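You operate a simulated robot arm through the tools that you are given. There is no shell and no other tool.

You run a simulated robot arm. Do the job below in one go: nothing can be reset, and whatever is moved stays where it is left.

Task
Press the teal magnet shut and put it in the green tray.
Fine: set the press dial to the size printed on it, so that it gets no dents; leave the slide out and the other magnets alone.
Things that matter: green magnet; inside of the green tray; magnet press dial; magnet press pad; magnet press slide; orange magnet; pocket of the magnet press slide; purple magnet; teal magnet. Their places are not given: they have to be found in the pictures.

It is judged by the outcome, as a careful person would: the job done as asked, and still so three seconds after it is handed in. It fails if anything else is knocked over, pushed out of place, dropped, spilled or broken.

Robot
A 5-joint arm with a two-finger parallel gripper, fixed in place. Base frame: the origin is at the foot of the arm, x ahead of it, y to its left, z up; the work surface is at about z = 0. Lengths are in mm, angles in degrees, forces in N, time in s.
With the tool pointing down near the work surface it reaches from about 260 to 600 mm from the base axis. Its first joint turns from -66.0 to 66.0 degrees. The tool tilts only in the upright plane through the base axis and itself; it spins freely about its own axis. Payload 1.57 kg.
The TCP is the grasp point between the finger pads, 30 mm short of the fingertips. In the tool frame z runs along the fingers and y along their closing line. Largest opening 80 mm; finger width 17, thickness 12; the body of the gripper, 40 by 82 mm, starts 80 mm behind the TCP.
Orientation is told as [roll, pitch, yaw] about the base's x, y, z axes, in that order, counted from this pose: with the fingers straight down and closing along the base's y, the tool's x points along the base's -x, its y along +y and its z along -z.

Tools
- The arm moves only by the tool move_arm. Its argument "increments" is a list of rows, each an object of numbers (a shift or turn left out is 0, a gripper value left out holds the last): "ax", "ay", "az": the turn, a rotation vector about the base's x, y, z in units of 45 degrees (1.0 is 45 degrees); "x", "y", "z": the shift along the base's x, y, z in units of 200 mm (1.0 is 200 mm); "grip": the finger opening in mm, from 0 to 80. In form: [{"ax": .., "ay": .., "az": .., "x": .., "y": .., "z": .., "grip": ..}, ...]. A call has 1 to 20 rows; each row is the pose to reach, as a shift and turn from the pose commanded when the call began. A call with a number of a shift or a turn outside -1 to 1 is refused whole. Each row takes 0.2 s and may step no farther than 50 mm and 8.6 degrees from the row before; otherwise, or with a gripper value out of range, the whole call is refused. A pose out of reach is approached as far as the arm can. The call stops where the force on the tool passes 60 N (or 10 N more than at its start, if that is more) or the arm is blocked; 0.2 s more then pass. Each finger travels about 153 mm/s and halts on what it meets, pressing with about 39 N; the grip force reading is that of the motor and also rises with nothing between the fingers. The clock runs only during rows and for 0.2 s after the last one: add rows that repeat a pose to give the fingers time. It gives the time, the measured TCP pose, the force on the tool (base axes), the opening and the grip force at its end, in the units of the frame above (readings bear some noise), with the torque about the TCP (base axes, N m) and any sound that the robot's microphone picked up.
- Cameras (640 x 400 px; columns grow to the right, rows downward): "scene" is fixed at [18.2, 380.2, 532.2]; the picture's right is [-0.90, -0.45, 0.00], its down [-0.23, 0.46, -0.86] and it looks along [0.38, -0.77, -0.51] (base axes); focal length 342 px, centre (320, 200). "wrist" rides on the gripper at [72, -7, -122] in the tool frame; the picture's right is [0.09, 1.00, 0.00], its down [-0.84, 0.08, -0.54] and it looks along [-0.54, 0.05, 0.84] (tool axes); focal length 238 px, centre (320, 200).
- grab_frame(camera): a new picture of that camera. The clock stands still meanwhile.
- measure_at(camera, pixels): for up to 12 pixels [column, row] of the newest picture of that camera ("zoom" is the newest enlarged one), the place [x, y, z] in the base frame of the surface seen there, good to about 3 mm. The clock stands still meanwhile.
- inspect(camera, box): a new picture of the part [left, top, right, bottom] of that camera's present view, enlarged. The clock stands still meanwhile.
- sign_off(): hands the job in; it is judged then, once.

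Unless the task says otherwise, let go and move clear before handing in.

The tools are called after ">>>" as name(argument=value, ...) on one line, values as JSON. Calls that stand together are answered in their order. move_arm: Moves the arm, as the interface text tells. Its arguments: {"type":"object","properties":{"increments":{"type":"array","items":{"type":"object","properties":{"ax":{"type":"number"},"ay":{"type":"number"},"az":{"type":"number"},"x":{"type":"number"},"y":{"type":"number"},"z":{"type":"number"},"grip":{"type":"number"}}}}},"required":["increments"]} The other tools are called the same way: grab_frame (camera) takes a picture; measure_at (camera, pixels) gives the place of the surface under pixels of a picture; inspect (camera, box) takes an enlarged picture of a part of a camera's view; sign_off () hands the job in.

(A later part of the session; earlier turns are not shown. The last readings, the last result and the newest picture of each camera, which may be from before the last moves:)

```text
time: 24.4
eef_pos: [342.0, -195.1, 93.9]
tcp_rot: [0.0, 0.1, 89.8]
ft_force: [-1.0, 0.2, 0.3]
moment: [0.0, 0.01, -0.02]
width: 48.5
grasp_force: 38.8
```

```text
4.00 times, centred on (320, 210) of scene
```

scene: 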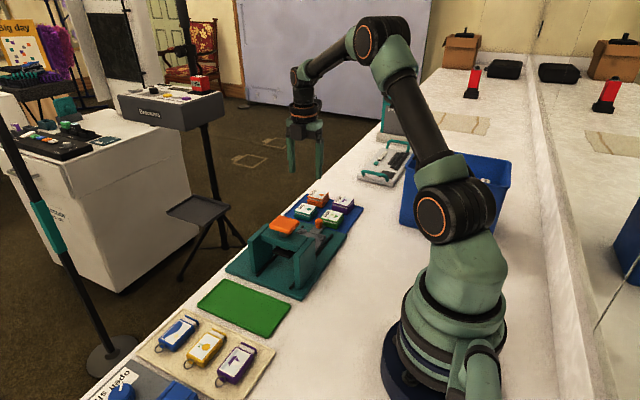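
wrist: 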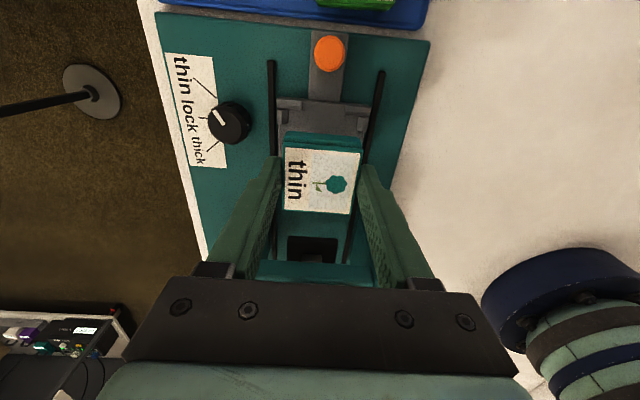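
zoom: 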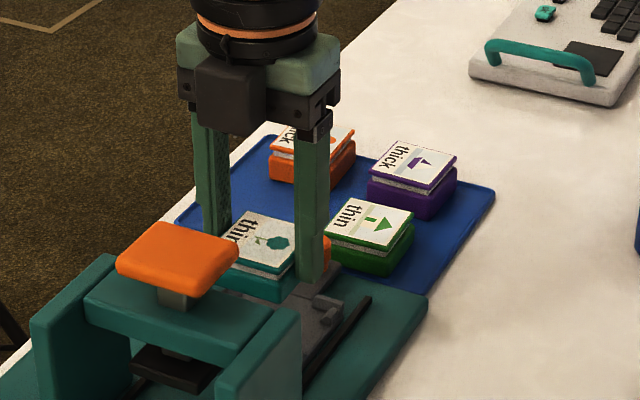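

The magnet is above the slide, with the slide's posts visible behind it at wrist (285, 105) and (365, 115). I'll lower to just above the posts and check the alignment.

>>> move_arm(increments=[{"z": -0.07}, {"z": -0.13}, {"z": -0.13}])

>>> grab_frame(camera="wrist")

>>> inspect(camera="wrist", box=[240, 90, 400, 250])

>>> inspect(camera="scene", box=[290, 200, 360, 260])

```text
time: 25.2
eef_pos: [343.2, -193.9, 69.2]
tcp_rot: [0.0, 0.0, 89.8]
ft_force: [0.1, 0.0, -0.3]
moment: [-0.02, 0.04, -0.01]
width: 48.9
grasp_force: 38.5
```

```text
taken
```

wrist: 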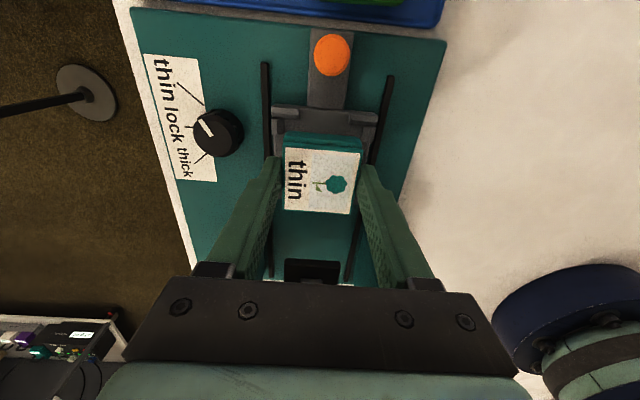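

```text
2.50 times, centred on (320, 170) of wrist
```

zoom: 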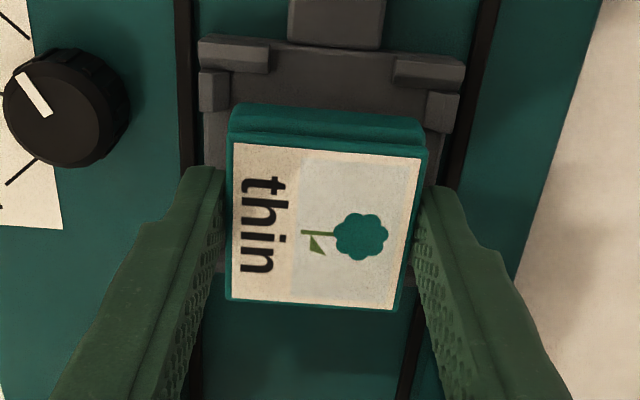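

```text
6.67 times, centred on (325, 230) of scene
```

zoom: 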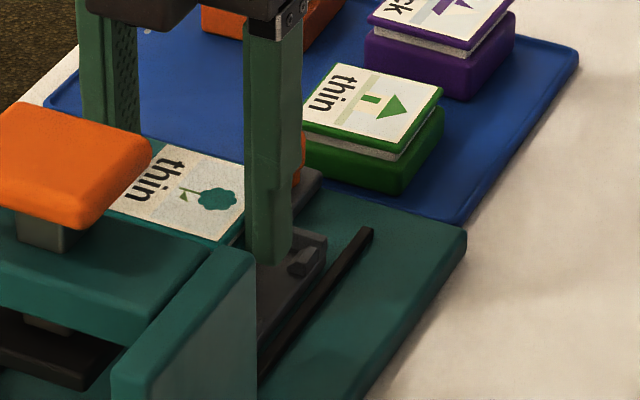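

The magnet is centred over the pocket in x within 0.5 mm, and about 1 mm too far in +y. I'll correct that and lower it slowly into the pocket.

>>> move_arm(increments=[{"y": -0.005, "z": -0.02}, {"y": -0.005, "z": -0.04}, {"y": -0.005, "z": -0.055}, {"y": -0.005, "z": -0.055}])

>>> inspect(camera="wrist", box=[240, 90, 400, 250])

```text
time: 26.2
eef_pos: [343.3, -195.9, 58.1]
tcp_rot: [0.1, 0.0, 89.8]
ft_force: [-0.1, 0.5, -0.2]
moment: [0.01, 0.0, 0.0]
width: 48.6
grasp_force: 38.8
```

```text
2.50 times, centred on (320, 170) of wrist
```

zoom: 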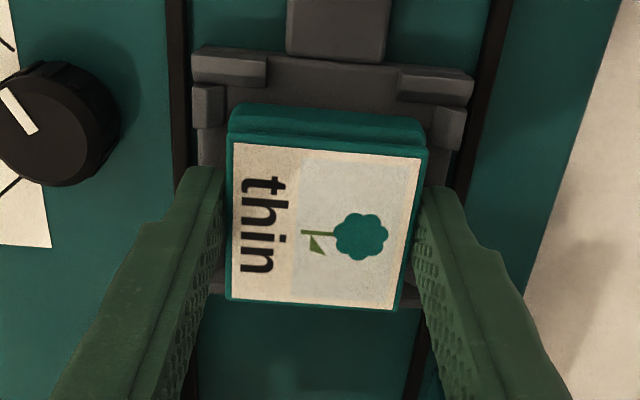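

No contact yet at z≈58, and the magnet sits between the posts at zoom (225, 105) and (430, 115). I'll keep lowering in small steps until it touches.

>>> move_arm(increments=[{"z": -0.005}, {"z": -0.01}, {"z": -0.013}, {"z": -0.013}])

>>> inspect(camera="wrist", box=[240, 90, 400, 250])

```text
time: 27.2
eef_pos: [342.7, -195.3, 54.3]
tcp_rot: [0.0, 0.0, 89.7]
ft_force: [0.0, 0.5, -0.1]
moment: [-0.06, 0.0, 0.0]
width: 48.5
grasp_force: 39.2
```

```text
2.50 times, centred on (320, 170) of wrist
```

zoom: 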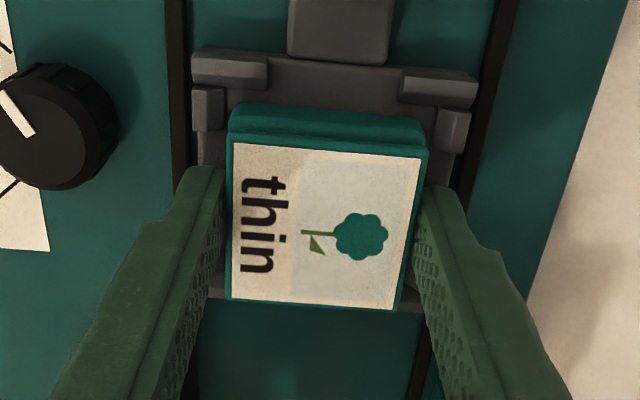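

Still no contact force at z≈54–55. I'll continue lowering in half-millimetre steps.

>>> move_arm(increments=[{"z": -0.0025}, {"z": -0.005}, {"z": -0.0075}, {"z": -0.0075}])

>>> inspect(camera="wrist", box=[240, 90, 400, 250])

>>> inspect(camera="scene", box=[290, 200, 360, 260])

```text
time: 28.2
eef_pos: [343.1, -196.4, 56.0]
tcp_rot: [-0.1, 0.1, 89.9]
ft_force: [-7.9, 2.4, 25.4]
moment: [0.12, 0.26, 0.05]
width: 48.9
grasp_force: 39.2
```

```text
2.50 times, centred on (320, 170) of wrist
```

zoom: 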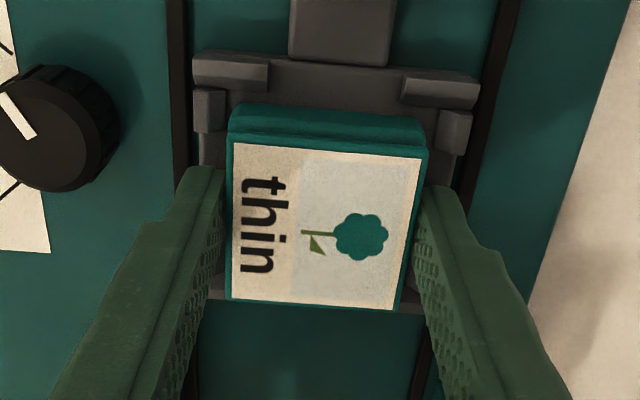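

```text
6.67 times, centred on (325, 230) of scene
```

zoom: 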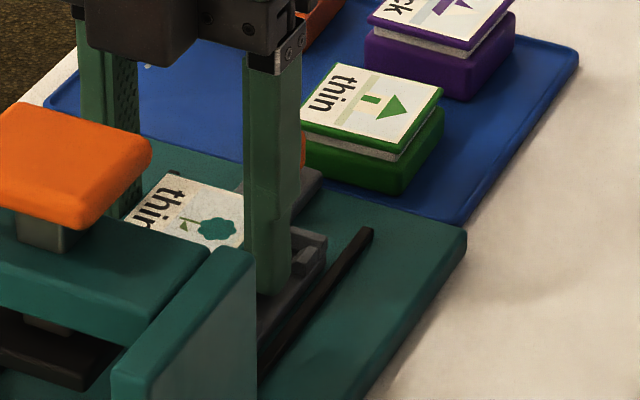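

Contact came at z≈55.5 with 25 N up, which matches the magnet resting on the pocket floor. I'll ease off slightly, open the fingers and lift away.

>>> move_arm(increments=[{"z": 0.003}, {"z": 0.003, "grip": 52}, {"z": 0.003, "grip": 58}, {"z": 0.003, "grip": 60}, {"z": 0.003, "grip": 60}])

>>> grab_frame(camera="wrist")

```text
time: 29.4
eef_pos: [342.7, -196.2, 54.0]
tcp_rot: [-0.1, 0.0, 89.8]
ft_force: [-0.6, -0.5, -0.3]
moment: [-0.01, 0.02, 0.02]
width: 59.9
grasp_force: 0.0
```

```text
taken
```

wrist: 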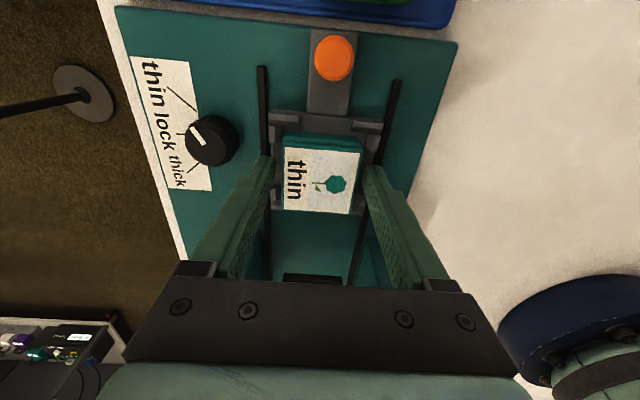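

The fingers are open (59.9) and the magnet sits in the pocket at wrist (320, 180). I'll lift clear and look down on it.

>>> move_arm(increments=[{"z": 0.1}, {"z": 0.25}, {"z": 0.45}, {"z": 0.65, "y": 0.05}, {"z": 0.8, "y": 0.15}, {"z": 0.8, "y": 0.25}, {"z": 0.8, "y": 0.25}])

>>> grab_frame(camera="wrist")

>>> inspect(camera="wrist", box=[260, 10, 400, 130])

```text
time: 31.0
eef_pos: [343.8, -145.0, 215.0]
tcp_rot: [0.1, -0.1, 89.8]
ft_force: [0.5, 0.4, 0.2]
moment: [-0.01, 0.01, 0.01]
width: 59.9
grasp_force: 0.0
```

```text
taken
```

wrist: 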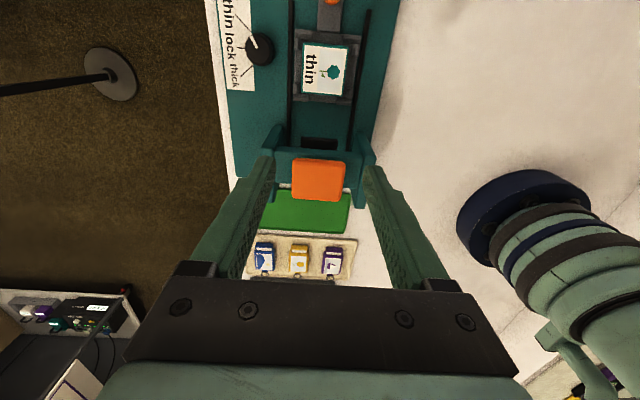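

```text
3.33 times, centred on (330, 70) of wrist
```

zoom: 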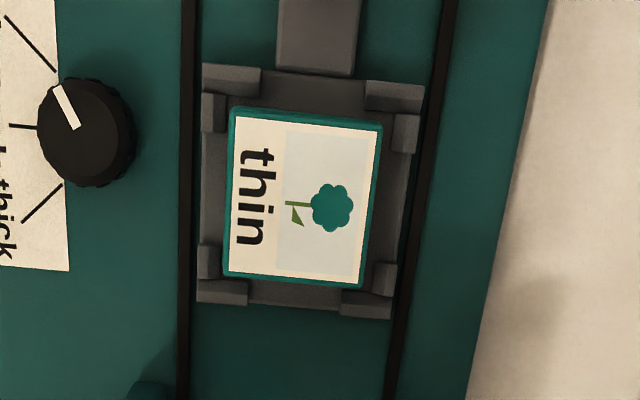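

The magnet sits squarely inside the four posts. I'll measure the pad, the frame and the knob from this view for later, then go to the dial.

>>> measure_at(camera="wrist", pixels=[[319, 180], [294, 161], [344, 163], [343, 198], [293, 197], [275, 155], [363, 158], [318, 145], [333, 3], [318, 68], [260, 48], [310, 210]])

>>> inspect(camera="wrist", box=[220, 5, 300, 85])

```text
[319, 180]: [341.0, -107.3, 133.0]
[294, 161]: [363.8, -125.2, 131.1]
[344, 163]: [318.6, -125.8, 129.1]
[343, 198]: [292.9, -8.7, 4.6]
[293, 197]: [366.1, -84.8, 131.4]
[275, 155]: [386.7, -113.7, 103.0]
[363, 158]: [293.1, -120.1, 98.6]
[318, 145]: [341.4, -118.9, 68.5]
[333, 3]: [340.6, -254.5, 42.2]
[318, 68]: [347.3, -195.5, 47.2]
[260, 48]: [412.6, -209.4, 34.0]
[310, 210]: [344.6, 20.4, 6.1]
```

```text
5.00 times, centred on (260, 45) of wrist
```

zoom: 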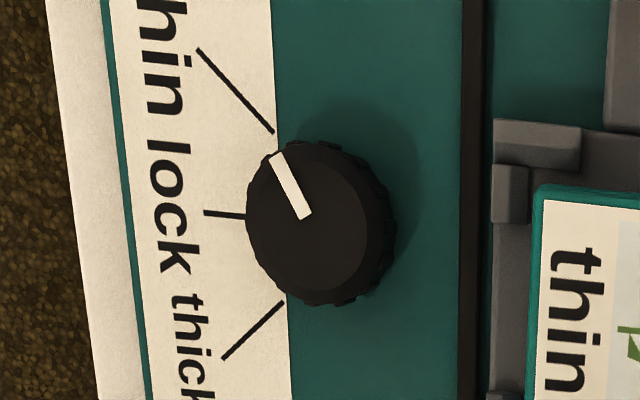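

The pad centre is about [341, -106] with its top at z≈133, and the dial mark still sits past "thin". I'll spin back to yaw 0 and place the camera straight above the dial for an undistorted look.

>>> move_arm(increments=[{"az": -0.17, "x": 0.06}, {"az": -0.34, "x": 0.12}, {"az": -0.51, "x": 0.18}, {"az": -0.68, "x": 0.24}, {"az": -0.85, "x": 0.3}, {"az": -1.0, "x": 0.35}])

>>> move_arm(increments=[{"az": -0.17, "x": 0.06, "y": -0.05}, {"az": -0.34, "x": 0.12, "y": -0.1}, {"az": -0.51, "x": 0.18, "y": -0.15}, {"az": -0.68, "x": 0.24, "y": -0.2}, {"az": -0.85, "x": 0.3, "y": -0.25}, {"az": -0.995, "x": 0.35, "y": -0.28, "z": -0.15}, {"az": -0.995, "x": 0.35, "y": -0.28, "z": -0.3}, {"az": -0.995, "x": 0.35, "y": -0.28, "z": -0.3}])

>>> grab_frame(camera="wrist")

>>> inspect(camera="wrist", box=[270, 0, 370, 100])

```text
time: 32.4
eef_pos: [413.0, -145.0, 214.7]
tcp_rot: [0.0, 0.0, 44.7]
ft_force: [-0.9, 0.1, -0.2]
moment: [0.01, -0.01, 0.0]
width: 59.8
grasp_force: 0.0
```

```text
time: 34.2
eef_pos: [482.1, -202.9, 154.1]
tcp_rot: [0.1, 0.0, 0.0]
ft_force: [-0.2, 0.7, -0.1]
moment: [0.02, -0.01, 0.0]
width: 60.0
grasp_force: 0.1
```

```text
taken
```

wrist: 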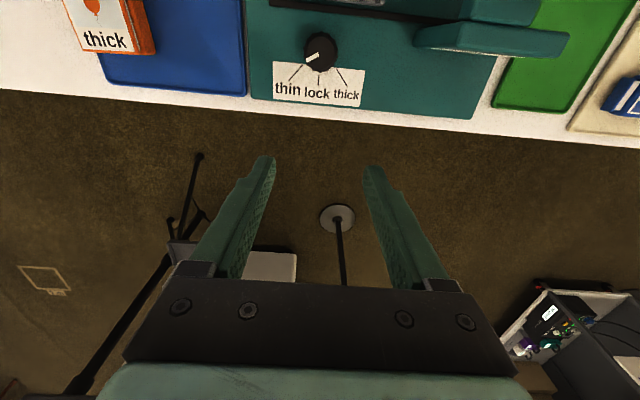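

```text
4.00 times, centred on (320, 50) of wrist
```

zoom: 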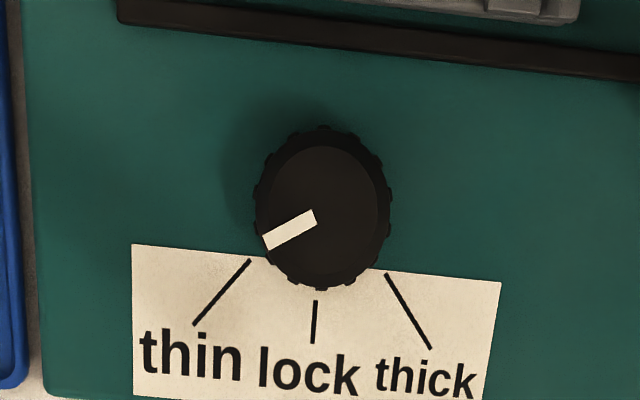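

The dial now rests near -60°, while right after release it read about -48°, so it may have coasted or it may have a detent. I'll re-grip it carefully on its true centre (about [414.5, -208.9]), bring it back to the "thin" line and watch whether it stays.

>>> move_arm(increments=[{"x": -0.17, "y": -0.015, "z": -0.1, "grip": 46}, {"x": -0.338, "y": -0.03, "z": -0.2, "grip": 46}, {"x": -0.338, "y": -0.03, "z": -0.35, "grip": 46}, {"x": -0.338, "y": -0.03, "z": -0.45, "grip": 46}, {"x": -0.338, "y": -0.03, "z": -0.52, "grip": 46}, {"x": -0.338, "y": -0.03, "z": -0.52, "grip": 46}])

>>> inspect(camera="wrist", box=[240, 130, 400, 250])

```text
time: 35.6
eef_pos: [414.5, -207.4, 50.1]
tcp_rot: [0.0, 0.0, -0.1]
ft_force: [-0.6, -0.1, 0.2]
moment: [0.02, 0.0, -0.01]
width: 45.9
grasp_force: 0.0
```

```text
3.33 times, centred on (320, 190) of wrist
```

zoom: 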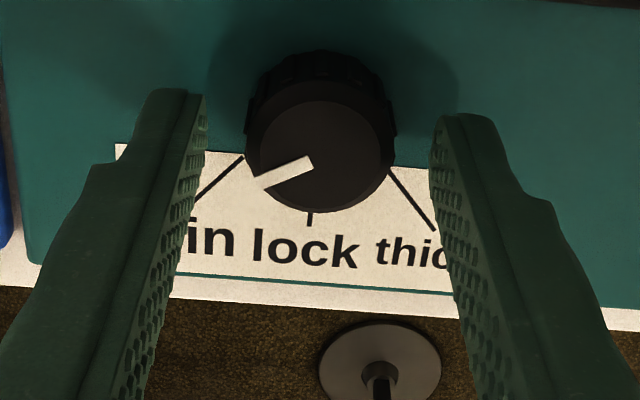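

The dial (zoom 245–395) is centred between the fingers (207 and 430), and the mark again reads about -57°. I'll close on it.

>>> move_arm(increments=[{"grip": 38}, {"grip": 32}, {"grip": 26}, {"grip": 22}, {"grip": 22}])

>>> inspect(camera="wrist", box=[240, 130, 400, 250])

```text
time: 36.8
eef_pos: [415.5, -207.9, 50.4]
tcp_rot: [0.0, 0.0, 0.0]
ft_force: [-0.3, 0.7, -1.3]
moment: [0.0, -0.02, 0.0]
width: 29.4
grasp_force: 38.8
```

```text
3.33 times, centred on (320, 190) of wrist
```

zoom: 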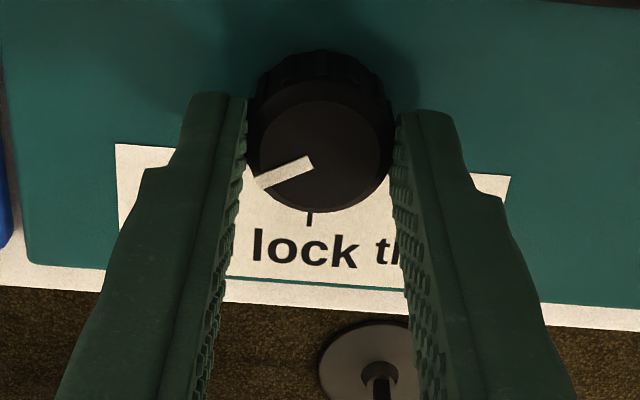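

The dial is gripped with almost no side force, so the centring is good. I'll turn it gently +14° back toward the "thin" line and read the torque.

>>> move_arm(increments=[{"az": 0.08}, {"az": 0.16}, {"az": 0.24}, {"az": 0.31}, {"az": 0.31}, {"az": 0.31}])

>>> inspect(camera="wrist", box=[240, 130, 400, 250])

```text
time: 38.2
eef_pos: [415.0, -207.7, 51.4]
tcp_rot: [0.0, 0.0, 14.0]
ft_force: [-4.4, -0.6, 6.9]
moment: [-0.02, 0.14, 0.0]
width: 29.2
grasp_force: 39.2
```

```text
3.33 times, centred on (320, 190) of wrist
```

zoom: 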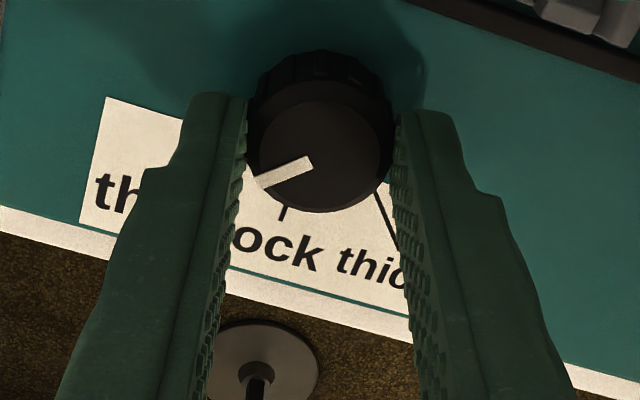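

The turn went smoothly and the reading shows no torque about z. I'll release slowly and watch the mark.

>>> move_arm(increments=[{"grip": 29}, {"grip": 30}, {"grip": 32}, {"grip": 36}, {"grip": 44}, {"grip": 44}])

>>> inspect(camera="wrist", box=[240, 130, 400, 250])

```text
time: 39.6
eef_pos: [416.1, -208.4, 48.5]
tcp_rot: [-0.1, -0.1, 14.0]
ft_force: [-0.1, -0.5, -0.7]
moment: [0.01, 0.0, 0.01]
width: 43.7
grasp_force: 0.1
```

```text
3.33 times, centred on (320, 190) of wrist
```

zoom: 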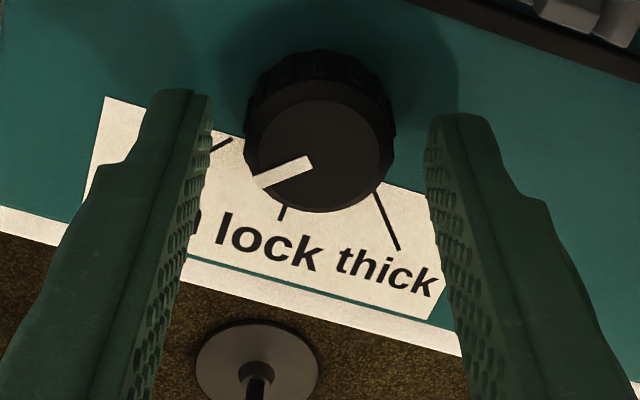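

The mark kept its angle on release (zoom (310, 162) to (256, 186)). I'll wait two seconds and check for drift.

>>> move_arm(increments=[{"z": 0}, {"z": 0}, {"z": 0}, {"z": 0}, {"z": 0}, {"z": 0}, {"z": 0}, {"z": 0}, {"z": 0}, {"z": 0}])

>>> inspect(camera="wrist", box=[240, 130, 400, 250])

```text
time: 41.8
eef_pos: [415.9, -207.3, 50.9]
tcp_rot: [0.0, 0.0, 14.0]
ft_force: [-0.3, -0.3, -0.2]
moment: [-0.01, 0.0, -0.02]
width: 44.2
grasp_force: 0.1
```

```text
3.33 times, centred on (320, 190) of wrist
```

zoom: 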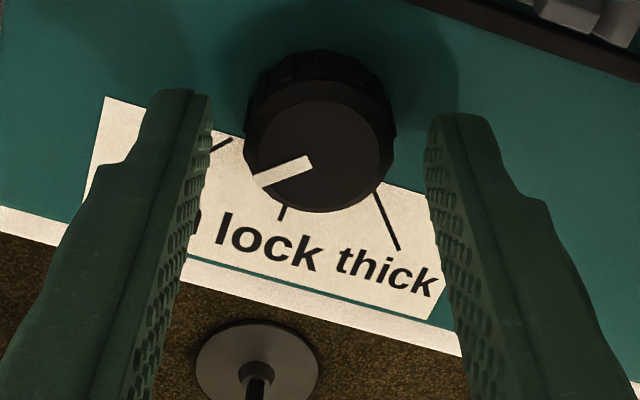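

No drift after two seconds. I'll rise and return to the overhead viewpoint to check the mark against the "thin" line.

>>> move_arm(increments=[{"z": 0.15}, {"z": 0.3, "az": -0.1}, {"x": 0.1, "z": 0.42, "az": -0.2}, {"x": 0.22, "z": 0.52, "az": -0.31}, {"x": 0.335, "y": 0.025, "z": 0.52, "az": -0.31}, {"x": 0.335, "y": 0.025, "z": 0.52, "az": -0.31}])

>>> inspect(camera="wrist", box=[270, 0, 370, 100])

```text
time: 43.2
eef_pos: [483.0, -202.2, 154.8]
tcp_rot: [0.0, -0.1, 0.0]
ft_force: [0.3, 0.7, -0.1]
moment: [0.03, -0.02, 0.0]
width: 43.9
grasp_force: 0.0
```

```text
4.00 times, centred on (320, 50) of wrist
```

zoom: 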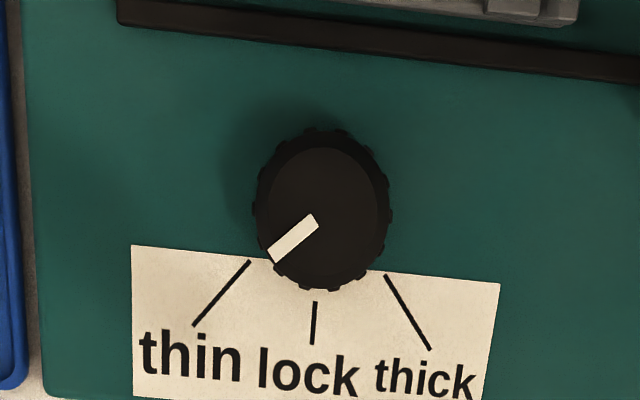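

The mark now lines up with the "thin" leader (zoom (314, 220) to (272, 256)), and the dial stays put. Next is the slide: I'll spin to yaw 90 and look down on the knob.

>>> move_arm(increments=[{"az": 0.17, "x": -0.06, "z": 0.1}, {"az": 0.34, "x": -0.12, "z": 0.2}, {"az": 0.51, "x": -0.18, "z": 0.25}, {"az": 0.68, "x": -0.24, "z": 0.25}, {"az": 0.85, "x": -0.3, "z": 0.25}, {"az": 1.0, "x": -0.37, "z": 0.25}])

>>> move_arm(increments=[{"az": 0.17, "x": -0.06}, {"az": 0.34, "x": -0.12}, {"az": 0.51, "x": -0.18}, {"az": 0.68, "x": -0.24}, {"az": 0.85, "x": -0.3}, {"az": 1.0, "x": -0.37}, {"az": 1.0, "x": -0.37}])

>>> grab_frame(camera="wrist")

>>> inspect(camera="wrist", box=[270, 10, 390, 130])

```text
time: 44.6
eef_pos: [410.0, -201.7, 205.1]
tcp_rot: [0.0, 0.0, 45.2]
ft_force: [0.3, 0.0, 1.1]
moment: [0.01, 0.03, 0.0]
width: 44.0
grasp_force: 0.0
```

```text
time: 46.2
eef_pos: [333.8, -200.6, 205.1]
tcp_rot: [0.0, 0.0, 90.1]
ft_force: [-0.4, 0.4, -0.6]
moment: [0.03, 0.03, 0.01]
width: 44.1
grasp_force: 0.1
```

```text
taken
```

wrist: 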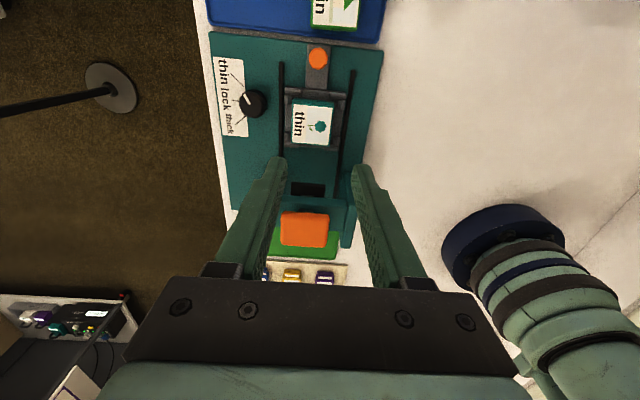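

```text
3.33 times, centred on (330, 70) of wrist
```

zoom: 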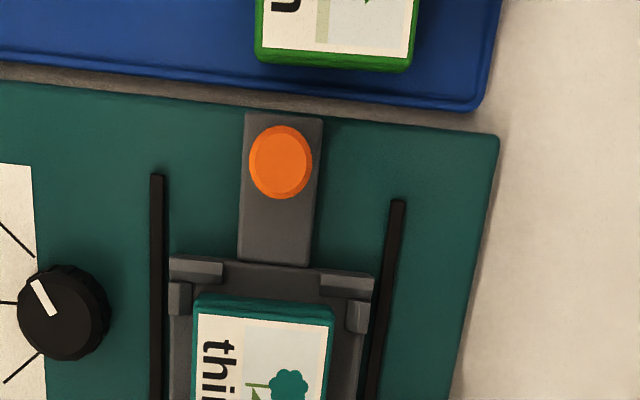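

>>> measure_at(camera="zoom", pixels=[[280, 162], [252, 160], [310, 162], [281, 128], [280, 196], [275, 225], [250, 117], [320, 120], [258, 68], [405, 70], [242, 260], [310, 264]])

```text
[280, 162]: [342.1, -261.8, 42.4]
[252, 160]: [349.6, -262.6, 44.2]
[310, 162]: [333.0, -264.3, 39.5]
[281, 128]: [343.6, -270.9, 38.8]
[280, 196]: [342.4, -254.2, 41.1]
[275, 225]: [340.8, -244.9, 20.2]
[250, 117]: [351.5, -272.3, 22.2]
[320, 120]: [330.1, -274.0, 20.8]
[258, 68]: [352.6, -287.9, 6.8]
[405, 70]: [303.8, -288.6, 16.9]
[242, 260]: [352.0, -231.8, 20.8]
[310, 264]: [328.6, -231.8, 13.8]
```

The knob centre is at about [342, -262.5] with its top at z≈42. I'll go down around it with the fingers on its x sides and grip it.

>>> move_arm(increments=[{"x": 0.02, "y": -0.16}, {"x": 0.041, "y": -0.31, "z": -0.1}, {"x": 0.041, "y": -0.31, "z": -0.3}, {"x": 0.041, "y": -0.31, "z": -0.5}, {"x": 0.041, "y": -0.31, "z": -0.65}, {"x": 0.041, "y": -0.31, "z": -0.745}, {"x": 0.041, "y": -0.31, "z": -0.745}])

>>> grab_frame(camera="wrist")

```text
time: 47.8
eef_pos: [343.1, -265.9, 56.0]
tcp_rot: [0.0, 0.0, 90.0]
ft_force: [-1.1, 0.5, -0.1]
moment: [0.03, 0.02, 0.02]
width: 44.0
grasp_force: 0.1
```

```text
taken
```

wrist: 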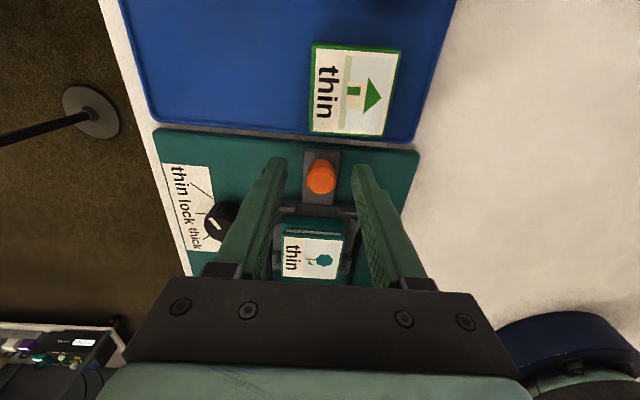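

The knob is between the fingers at wrist (320, 176). I'll shift 2 mm in -y and close on it.

>>> move_arm(increments=[{"y": -0.01, "grip": 34}, {"y": -0.01, "grip": 26}, {"y": -0.01, "grip": 18}, {"y": -0.01, "grip": 12}, {"y": -0.01, "grip": 12}])

>>> grab_frame(camera="wrist")

```text
time: 49.0
eef_pos: [342.2, -267.1, 56.1]
tcp_rot: [0.2, -0.1, 90.0]
ft_force: [-11.7, 0.1, 4.7]
moment: [0.0, 0.2, 0.09]
width: 19.1
grasp_force: 33.4
```

```text
taken
```

wrist: 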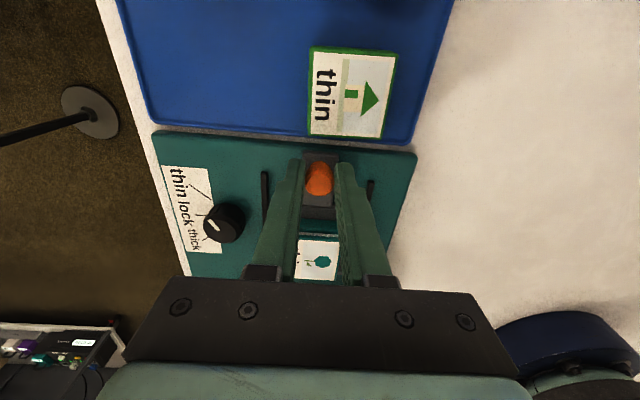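

The knob is gripped (width 19.1), with a small side force of -11.7 N in x. I'll recentre 0.8 mm and push the slide in slowly toward +y.

>>> move_arm(increments=[{"x": -0.004}, {"x": -0.004, "y": 0.02}, {"x": -0.004, "y": 0.045}, {"x": -0.004, "y": 0.07}, {"x": -0.004, "y": 0.095}, {"x": -0.004, "y": 0.12}, {"x": -0.004, "y": 0.145}, {"x": -0.004, "y": 0.17}, {"x": -0.004, "y": 0.195}, {"x": -0.004, "y": 0.22}, {"x": -0.004, "y": 0.25}, {"x": -0.004, "y": 0.25}])

>>> grab_frame(camera="wrist")

>>> inspect(camera="scene", box=[230, 190, 350, 300])

```text
time: 51.6
eef_pos: [342.5, -216.5, 56.4]
tcp_rot: [-0.1, -0.1, 90.0]
ft_force: [-2.1, -0.2, -2.1]
moment: [-0.18, 0.07, 0.02]
width: 19.1
grasp_force: 33.0
```

```text
taken
```

wrist: 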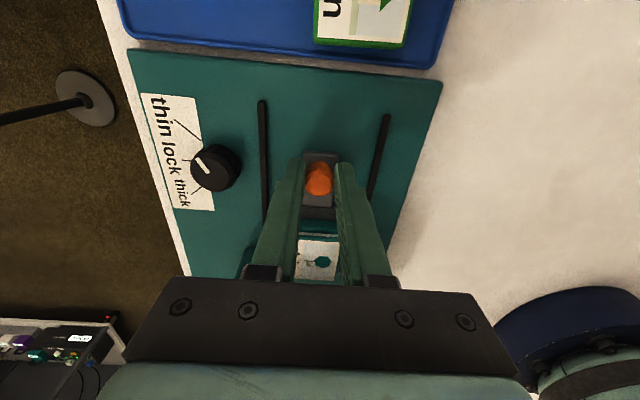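

```text
3.64 times, centred on (290, 245) of scene
```

zoom: 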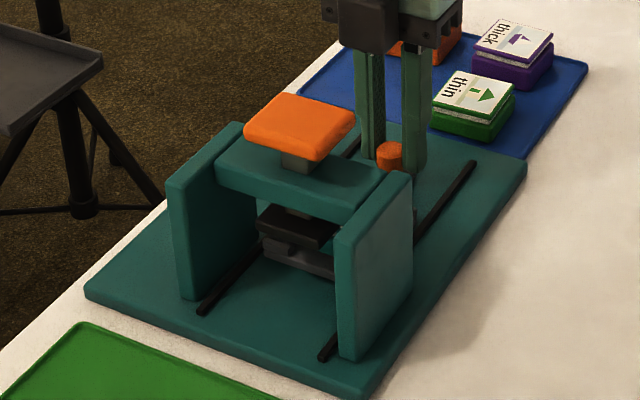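

The slide moved 50 mm freely, and the magnet is entering under the pad. I'll continue slowly until it meets its stop.

>>> move_arm(increments=[{"y": 0.02}, {"y": 0.04}, {"y": 0.06}, {"y": 0.08}, {"y": 0.1}, {"y": 0.12}, {"y": 0.14}, {"y": 0.16}, {"y": 0.18}, {"y": 0.19}, {"y": 0.19}])

>>> grab_frame(camera="wrist")

>>> inspect(camera="scene", box=[230, 190, 350, 300])

```text
time: 54.0
eef_pos: [342.8, -178.5, 55.7]
tcp_rot: [0.0, 0.0, 90.1]
ft_force: [7.3, 1.5, -13.9]
moment: [0.01, -0.16, 0.0]
width: 19.0
grasp_force: 33.4
```

```text
taken
```

wrist: 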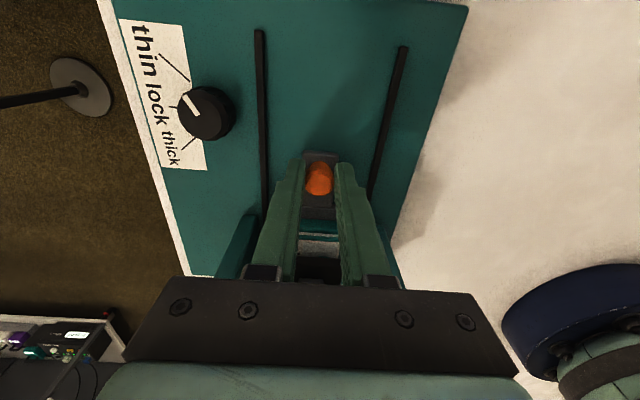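

```text
3.64 times, centred on (290, 245) of scene
```

zoom: 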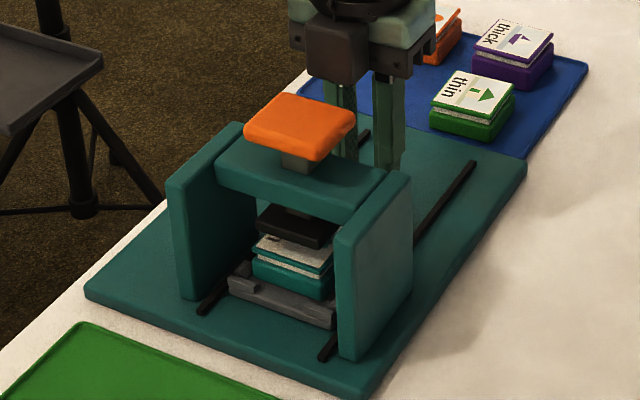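

The slide has come in 88 mm and the magnet is under the frame. I'll measure the black press plate, the stem and the magnet lid to see how well they line up.

>>> inspect(camera="scene", box=[260, 210, 330, 290])

```text
5.00 times, centred on (295, 250) of scene
```

zoom: 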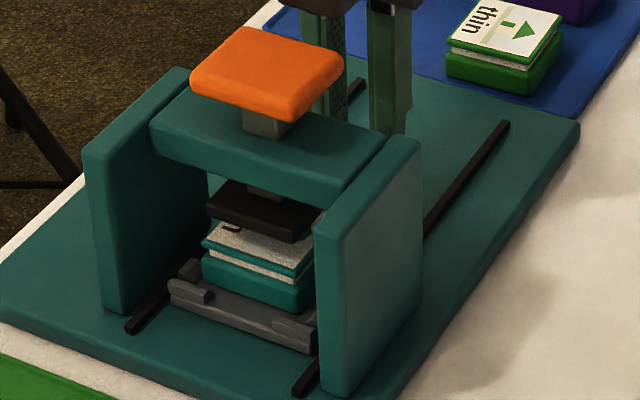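

>>> measure_at(camera="zoom", pixels=[[212, 212], [295, 238], [255, 222], [205, 245], [308, 275], [255, 262], [170, 290], [315, 345], [250, 205], [135, 325], [265, 120], [320, 215]])

```text
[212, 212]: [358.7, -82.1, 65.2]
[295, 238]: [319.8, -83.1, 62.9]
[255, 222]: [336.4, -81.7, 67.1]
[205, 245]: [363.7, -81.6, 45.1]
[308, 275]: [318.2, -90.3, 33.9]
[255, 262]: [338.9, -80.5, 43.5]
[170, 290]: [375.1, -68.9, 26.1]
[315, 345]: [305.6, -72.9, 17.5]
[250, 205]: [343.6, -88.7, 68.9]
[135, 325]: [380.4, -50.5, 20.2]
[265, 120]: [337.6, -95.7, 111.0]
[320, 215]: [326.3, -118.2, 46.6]
```

The plate's +y edge (y≈-82) and the magnet lid's +y edge (y≈-81.5) line up already. I'll nudge a few millimetres further to see if there is a stop right here.

>>> move_arm(increments=[{"y": 0.005}, {"y": 0.01}, {"y": 0.015}, {"y": 0.015}])

>>> inspect(camera="scene", box=[260, 210, 330, 290])

```text
time: 55.0
eef_pos: [342.6, -177.5, 55.0]
tcp_rot: [-0.1, 0.1, 89.9]
ft_force: [0.6, -16.3, -12.3]
moment: [-0.52, -0.04, -0.05]
width: 19.0
grasp_force: 33.1
```

```text
5.00 times, centred on (295, 250) of scene
```

zoom: 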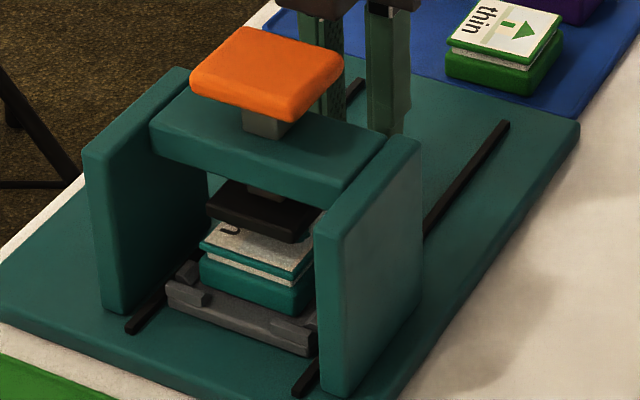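

The y force jumped to -16 N, so the slide is fully in against its stop. I'll release the knob and rise straight up.

>>> move_arm(increments=[{"y": -0.003, "grip": 22}, {"y": -0.003, "grip": 32}, {"y": -0.003, "grip": 40}, {"y": -0.003, "grip": 40}, {"y": -0.003, "z": 0.15}, {"y": -0.003, "z": 0.4}, {"y": -0.003, "z": 0.64}, {"y": -0.003, "z": 0.8}, {"y": -0.003, "z": 0.8}])

>>> grab_frame(camera="wrist")

>>> inspect(camera="scene", box=[230, 190, 350, 300])

```text
time: 57.0
eef_pos: [341.5, -175.6, 216.8]
tcp_rot: [0.0, 0.0, 89.9]
ft_force: [-0.3, 0.5, -0.1]
moment: [0.01, -0.01, -0.02]
width: 40.1
grasp_force: 0.1
```

```text
taken
```

wrist: 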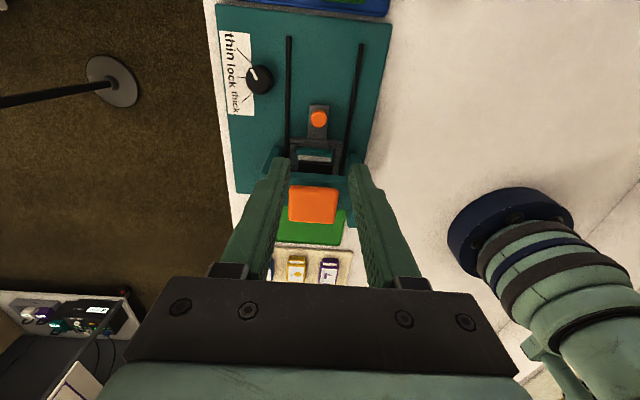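

```text
3.64 times, centred on (290, 245) of scene
```

zoom: 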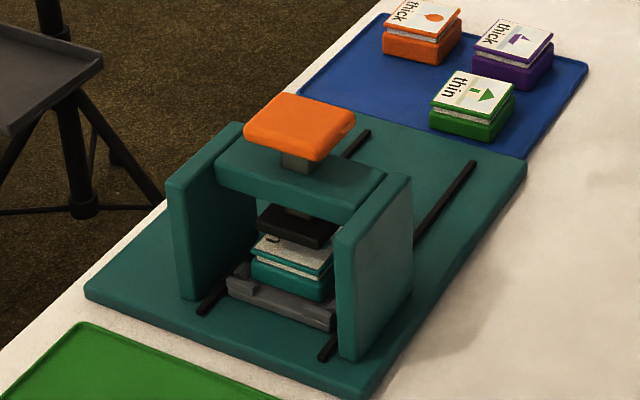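

The slide is in and the magnet is under the plate. I'll close the fingers and move over the pad centre at about [341.5, -105.5], with the fingertips just above it.

>>> move_arm(increments=[{"y": 0.17, "grip": 20}, {"y": 0.35, "grip": 0}, {"y": 0.35, "z": -0.1, "grip": 0}, {"y": 0.35, "z": -0.2, "grip": 0}, {"y": 0.35, "z": -0.2, "grip": 0}])

>>> grab_frame(camera="wrist")

>>> inspect(camera="scene", box=[230, 170, 350, 300])

```text
time: 58.2
eef_pos: [342.5, -105.2, 175.1]
tcp_rot: [0.0, 0.0, 90.0]
ft_force: [0.0, -0.4, -1.0]
moment: [0.02, 0.01, 0.03]
width: 0.1
grasp_force: 21.1
```

```text
taken
```

wrist: 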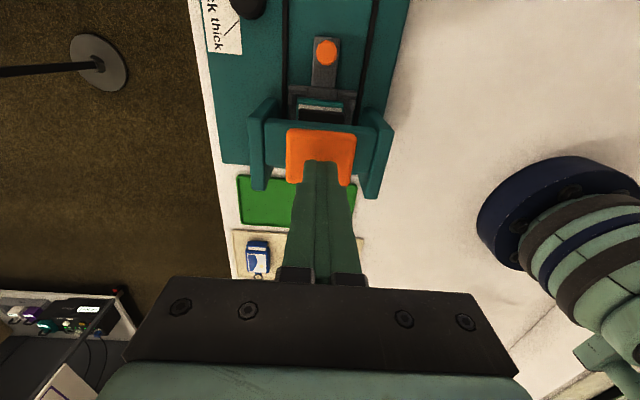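

```text
3.08 times, centred on (290, 235) of scene
```

zoom: 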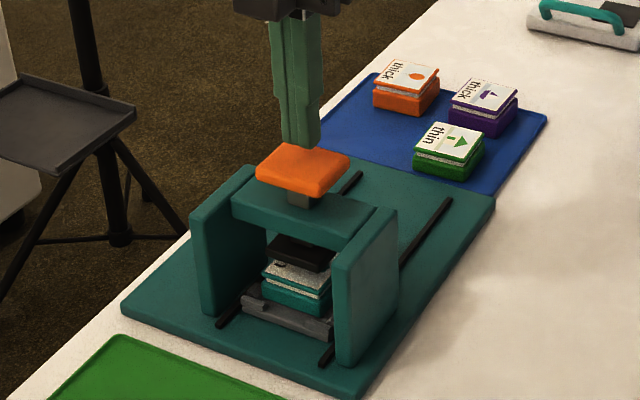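

The closed fingertips are over the middle of the pad at wrist (322, 165). I'll press down slowly in 2 mm steps.

>>> move_arm(increments=[{"z": -0.03}, {"z": -0.045}, {"z": -0.055}, {"z": -0.065}, {"z": -0.075}, {"z": -0.085}, {"z": -0.095}, {"z": -0.105}, {"z": -0.115}, {"z": -0.125}])

>>> inspect(camera="scene", box=[260, 200, 330, 290])

```text
time: 60.4
eef_pos: [342.3, -105.8, 151.0]
tcp_rot: [0.0, -0.1, 90.0]
ft_force: [-0.4, -3.2, 2.2]
moment: [-0.1, 0.01, 0.01]
width: 0.0
grasp_force: 21.0
```

```text
4.44 times, centred on (295, 245) of scene
```

zoom: 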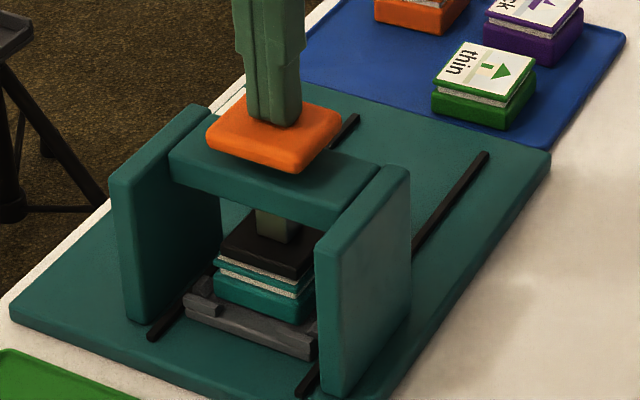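

The pad moves down with little resistance, and the plate is just above the lid. I'll continue in 1 mm steps.

>>> move_arm(increments=[{"z": -0.005}, {"z": -0.01}, {"z": -0.015}, {"z": -0.02}, {"z": -0.025}, {"z": -0.03}, {"z": -0.03}])

>>> inspect(camera="scene", box=[260, 200, 330, 290])

```text
time: 62.0
eef_pos: [341.7, -107.0, 144.8]
tcp_rot: [0.0, 0.0, 90.0]
ft_force: [-2.0, 6.2, 11.9]
moment: [0.23, 0.11, 0.04]
width: 0.0
grasp_force: 21.0
```

```text
4.44 times, centred on (295, 245) of scene
```

zoom: 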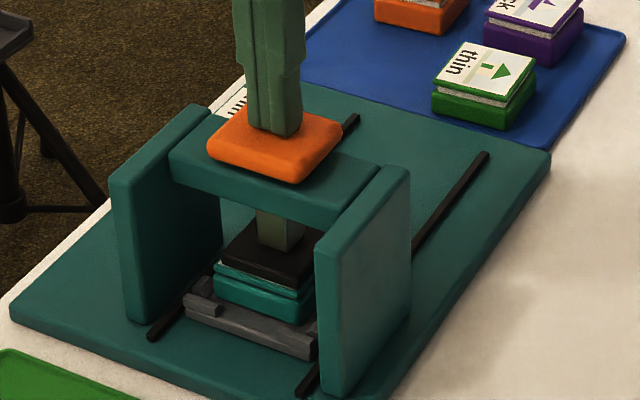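

Resistance is building (12 N) and the gap in the magnet is closing. I'll keep pressing in small steps until it clicks or meets the stop.

>>> move_arm(increments=[{"z": -0.005}, {"z": -0.01}, {"z": -0.015}, {"z": -0.02}, {"z": -0.02}])

>>> inspect(camera="scene", box=[260, 200, 330, 290])

```text
time: 63.0
eef_pos: [342.4, -106.3, 143.8]
tcp_rot: [0.0, -0.1, 89.9]
ft_force: [-3.7, 0.2, 9.3]
moment: [0.0, 0.14, 0.01]
width: 0.1
grasp_force: 21.3
stopped in row 5: the force on the tool passed its limit at 64 N (the readings are from after the stop); the commanded pose is now the measured one
```

```text
4.44 times, centred on (295, 245) of scene
```

zoom: 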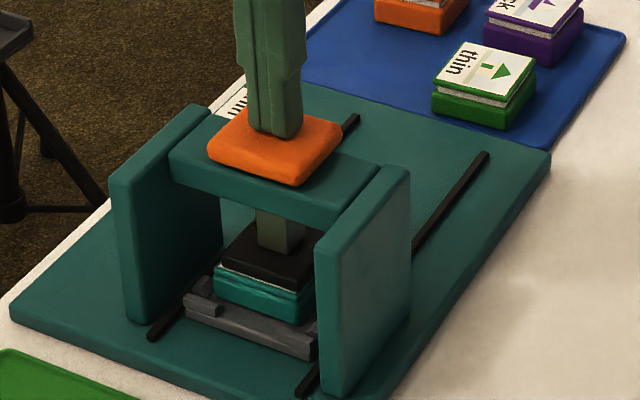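

The press reached 64 N and stopped with no sound reported. I'll look closely at the magnet to see whether it is shut.

>>> inspect(camera="scene", box=[275, 240, 325, 285])

```text
8.89 times, centred on (300, 262) of scene
```

zoom: 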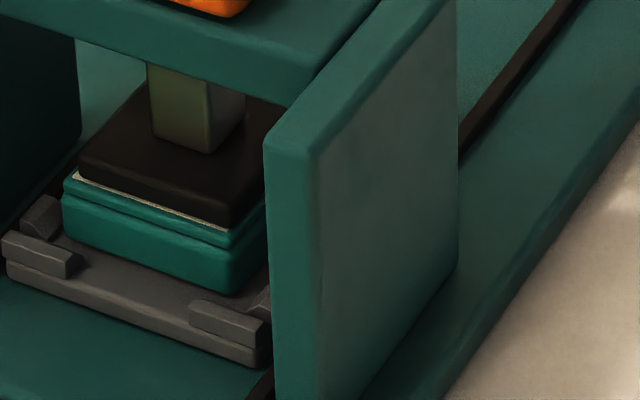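

The white gap is gone, and lid and base look flush under the plate at zoom (150, 220). I'll lift off the pad and check that it stays shut.

>>> move_arm(increments=[{"z": 0.02}, {"z": 0.05}, {"z": 0.1}, {"z": 0.15}, {"z": 0.25}, {"z": 0.35}, {"z": 0.35}])

>>> inspect(camera="scene", box=[275, 240, 325, 285])

>>> inspect(camera="scene", box=[230, 170, 350, 300])

```text
time: 64.6
eef_pos: [341.8, -105.6, 213.1]
tcp_rot: [0.0, -0.1, 90.1]
ft_force: [0.4, -1.1, 0.5]
moment: [0.02, 0.01, -0.01]
width: 0.0
grasp_force: 20.9
```

```text
8.89 times, centred on (300, 262) of scene
```

zoom: 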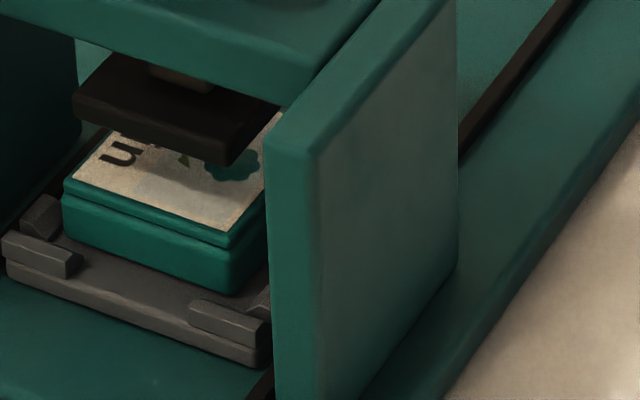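

```text
3.08 times, centred on (290, 235) of scene
```

zoom: 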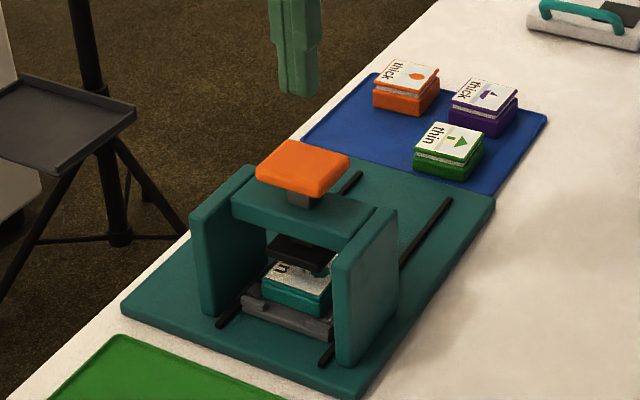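

The magnet stays shut with no gap and no marks visible, and the pad has risen again. Now I'll go back to the knob to pull the slide out.

>>> move_arm(increments=[{"y": -0.18, "grip": 20}, {"y": -0.36, "grip": 42}, {"y": -0.36, "z": -0.2, "grip": 42}, {"y": -0.36, "z": -0.4}, {"y": -0.36, "z": -0.6}, {"y": -0.36, "z": -0.72}, {"y": -0.36, "z": -0.785}, {"y": -0.36, "z": -0.785}])

>>> grab_frame(camera="wrist")

```text
time: 66.4
eef_pos: [342.7, -178.9, 55.5]
tcp_rot: [0.1, 0.0, 90.0]
ft_force: [0.0, -0.5, 0.0]
moment: [0.01, -0.02, -0.01]
width: 42.0
grasp_force: 0.1
```

```text
taken
```

wrist: 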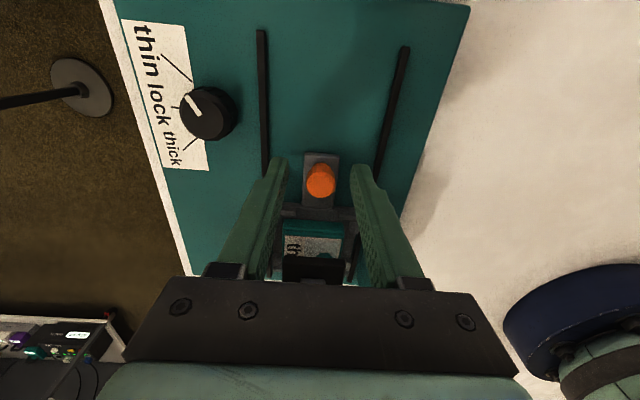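

The knob is between the fingers at wrist (321, 180). I'll close on it and then pull the slide out slowly.

>>> move_arm(increments=[{"grip": 32}, {"grip": 24}, {"grip": 18}, {"grip": 12}, {"grip": 12}])

>>> move_arm(increments=[{"y": -0.01}, {"y": -0.03}, {"y": -0.055}, {"y": -0.08}, {"y": -0.105}, {"y": -0.13}, {"y": -0.155}, {"y": -0.18}, {"y": -0.205}, {"y": -0.23}, {"y": -0.255}, {"y": -0.28}, {"y": -0.305}, {"y": -0.33}, {"y": -0.355}, {"y": -0.38}, {"y": -0.4}, {"y": -0.415}, {"y": -0.415}])

>>> grab_frame(camera="wrist")

>>> inspect(camera="scene", box=[230, 170, 370, 300])

```text
time: 67.6
eef_pos: [342.5, -178.3, 55.1]
tcp_rot: [0.1, -0.1, 90.0]
ft_force: [-11.4, -2.3, 5.2]
moment: [-0.02, 0.24, 0.07]
width: 19.3
grasp_force: 32.9
```

```text
time: 71.6
eef_pos: [341.3, -262.2, 55.0]
tcp_rot: [-0.1, 0.0, 90.0]
ft_force: [3.2, -2.1, -21.1]
moment: [-0.03, -0.04, -0.01]
width: 19.2
grasp_force: 33.7
```

```text
taken
```

wrist: 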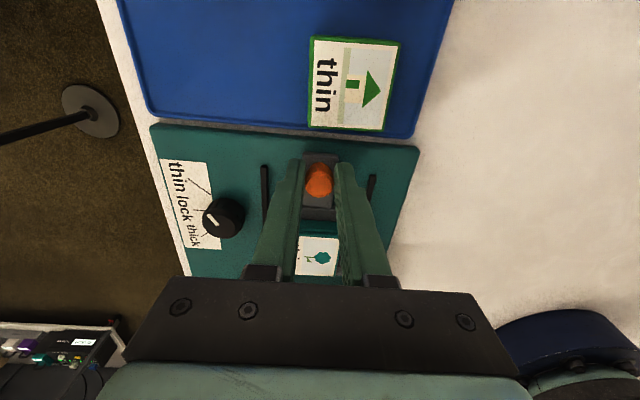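

```text
3.08 times, centred on (300, 235) of scene
```

zoom: 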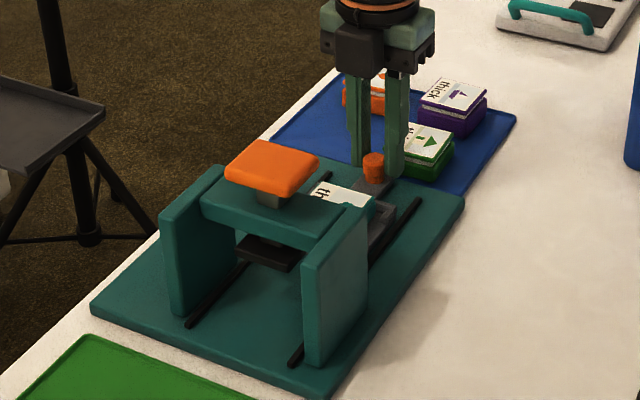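

The slide is nearly out, at y≈-262 against about -267 at first. I'll pull the last few millimetres gently until the stop.

>>> move_arm(increments=[{"y": -0.01}, {"y": -0.02}, {"y": -0.03}, {"y": -0.03}])

>>> grab_frame(camera="wrist")

```text
time: 72.6
eef_pos: [342.6, -268.3, 55.8]
tcp_rot: [0.0, 0.2, 90.1]
ft_force: [8.4, -1.1, -28.4]
moment: [-0.24, -0.18, -0.06]
width: 19.1
grasp_force: 33.1
```

```text
taken
```

wrist: 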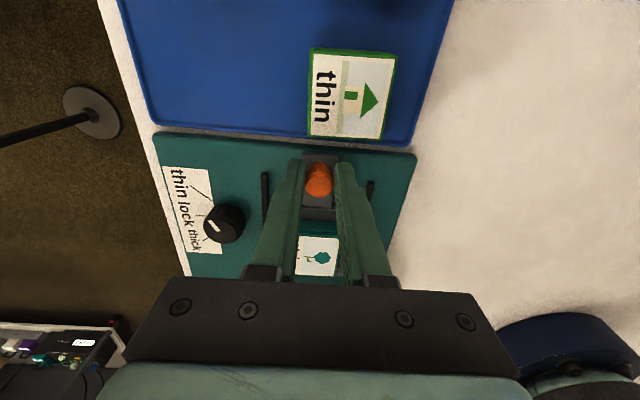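

The view matches the slide's original out position (dial at (225, 223), as before). I'll test another 2 mm for the stop.

>>> move_arm(increments=[{"y": -0.005}, {"y": -0.01}, {"y": -0.01}])

```text
time: 73.4
eef_pos: [341.2, -268.2, 56.3]
tcp_rot: [0.0, 0.0, 90.2]
ft_force: [17.0, 16.3, -18.7]
moment: [0.38, -0.34, -0.03]
width: 19.4
grasp_force: 33.2
```

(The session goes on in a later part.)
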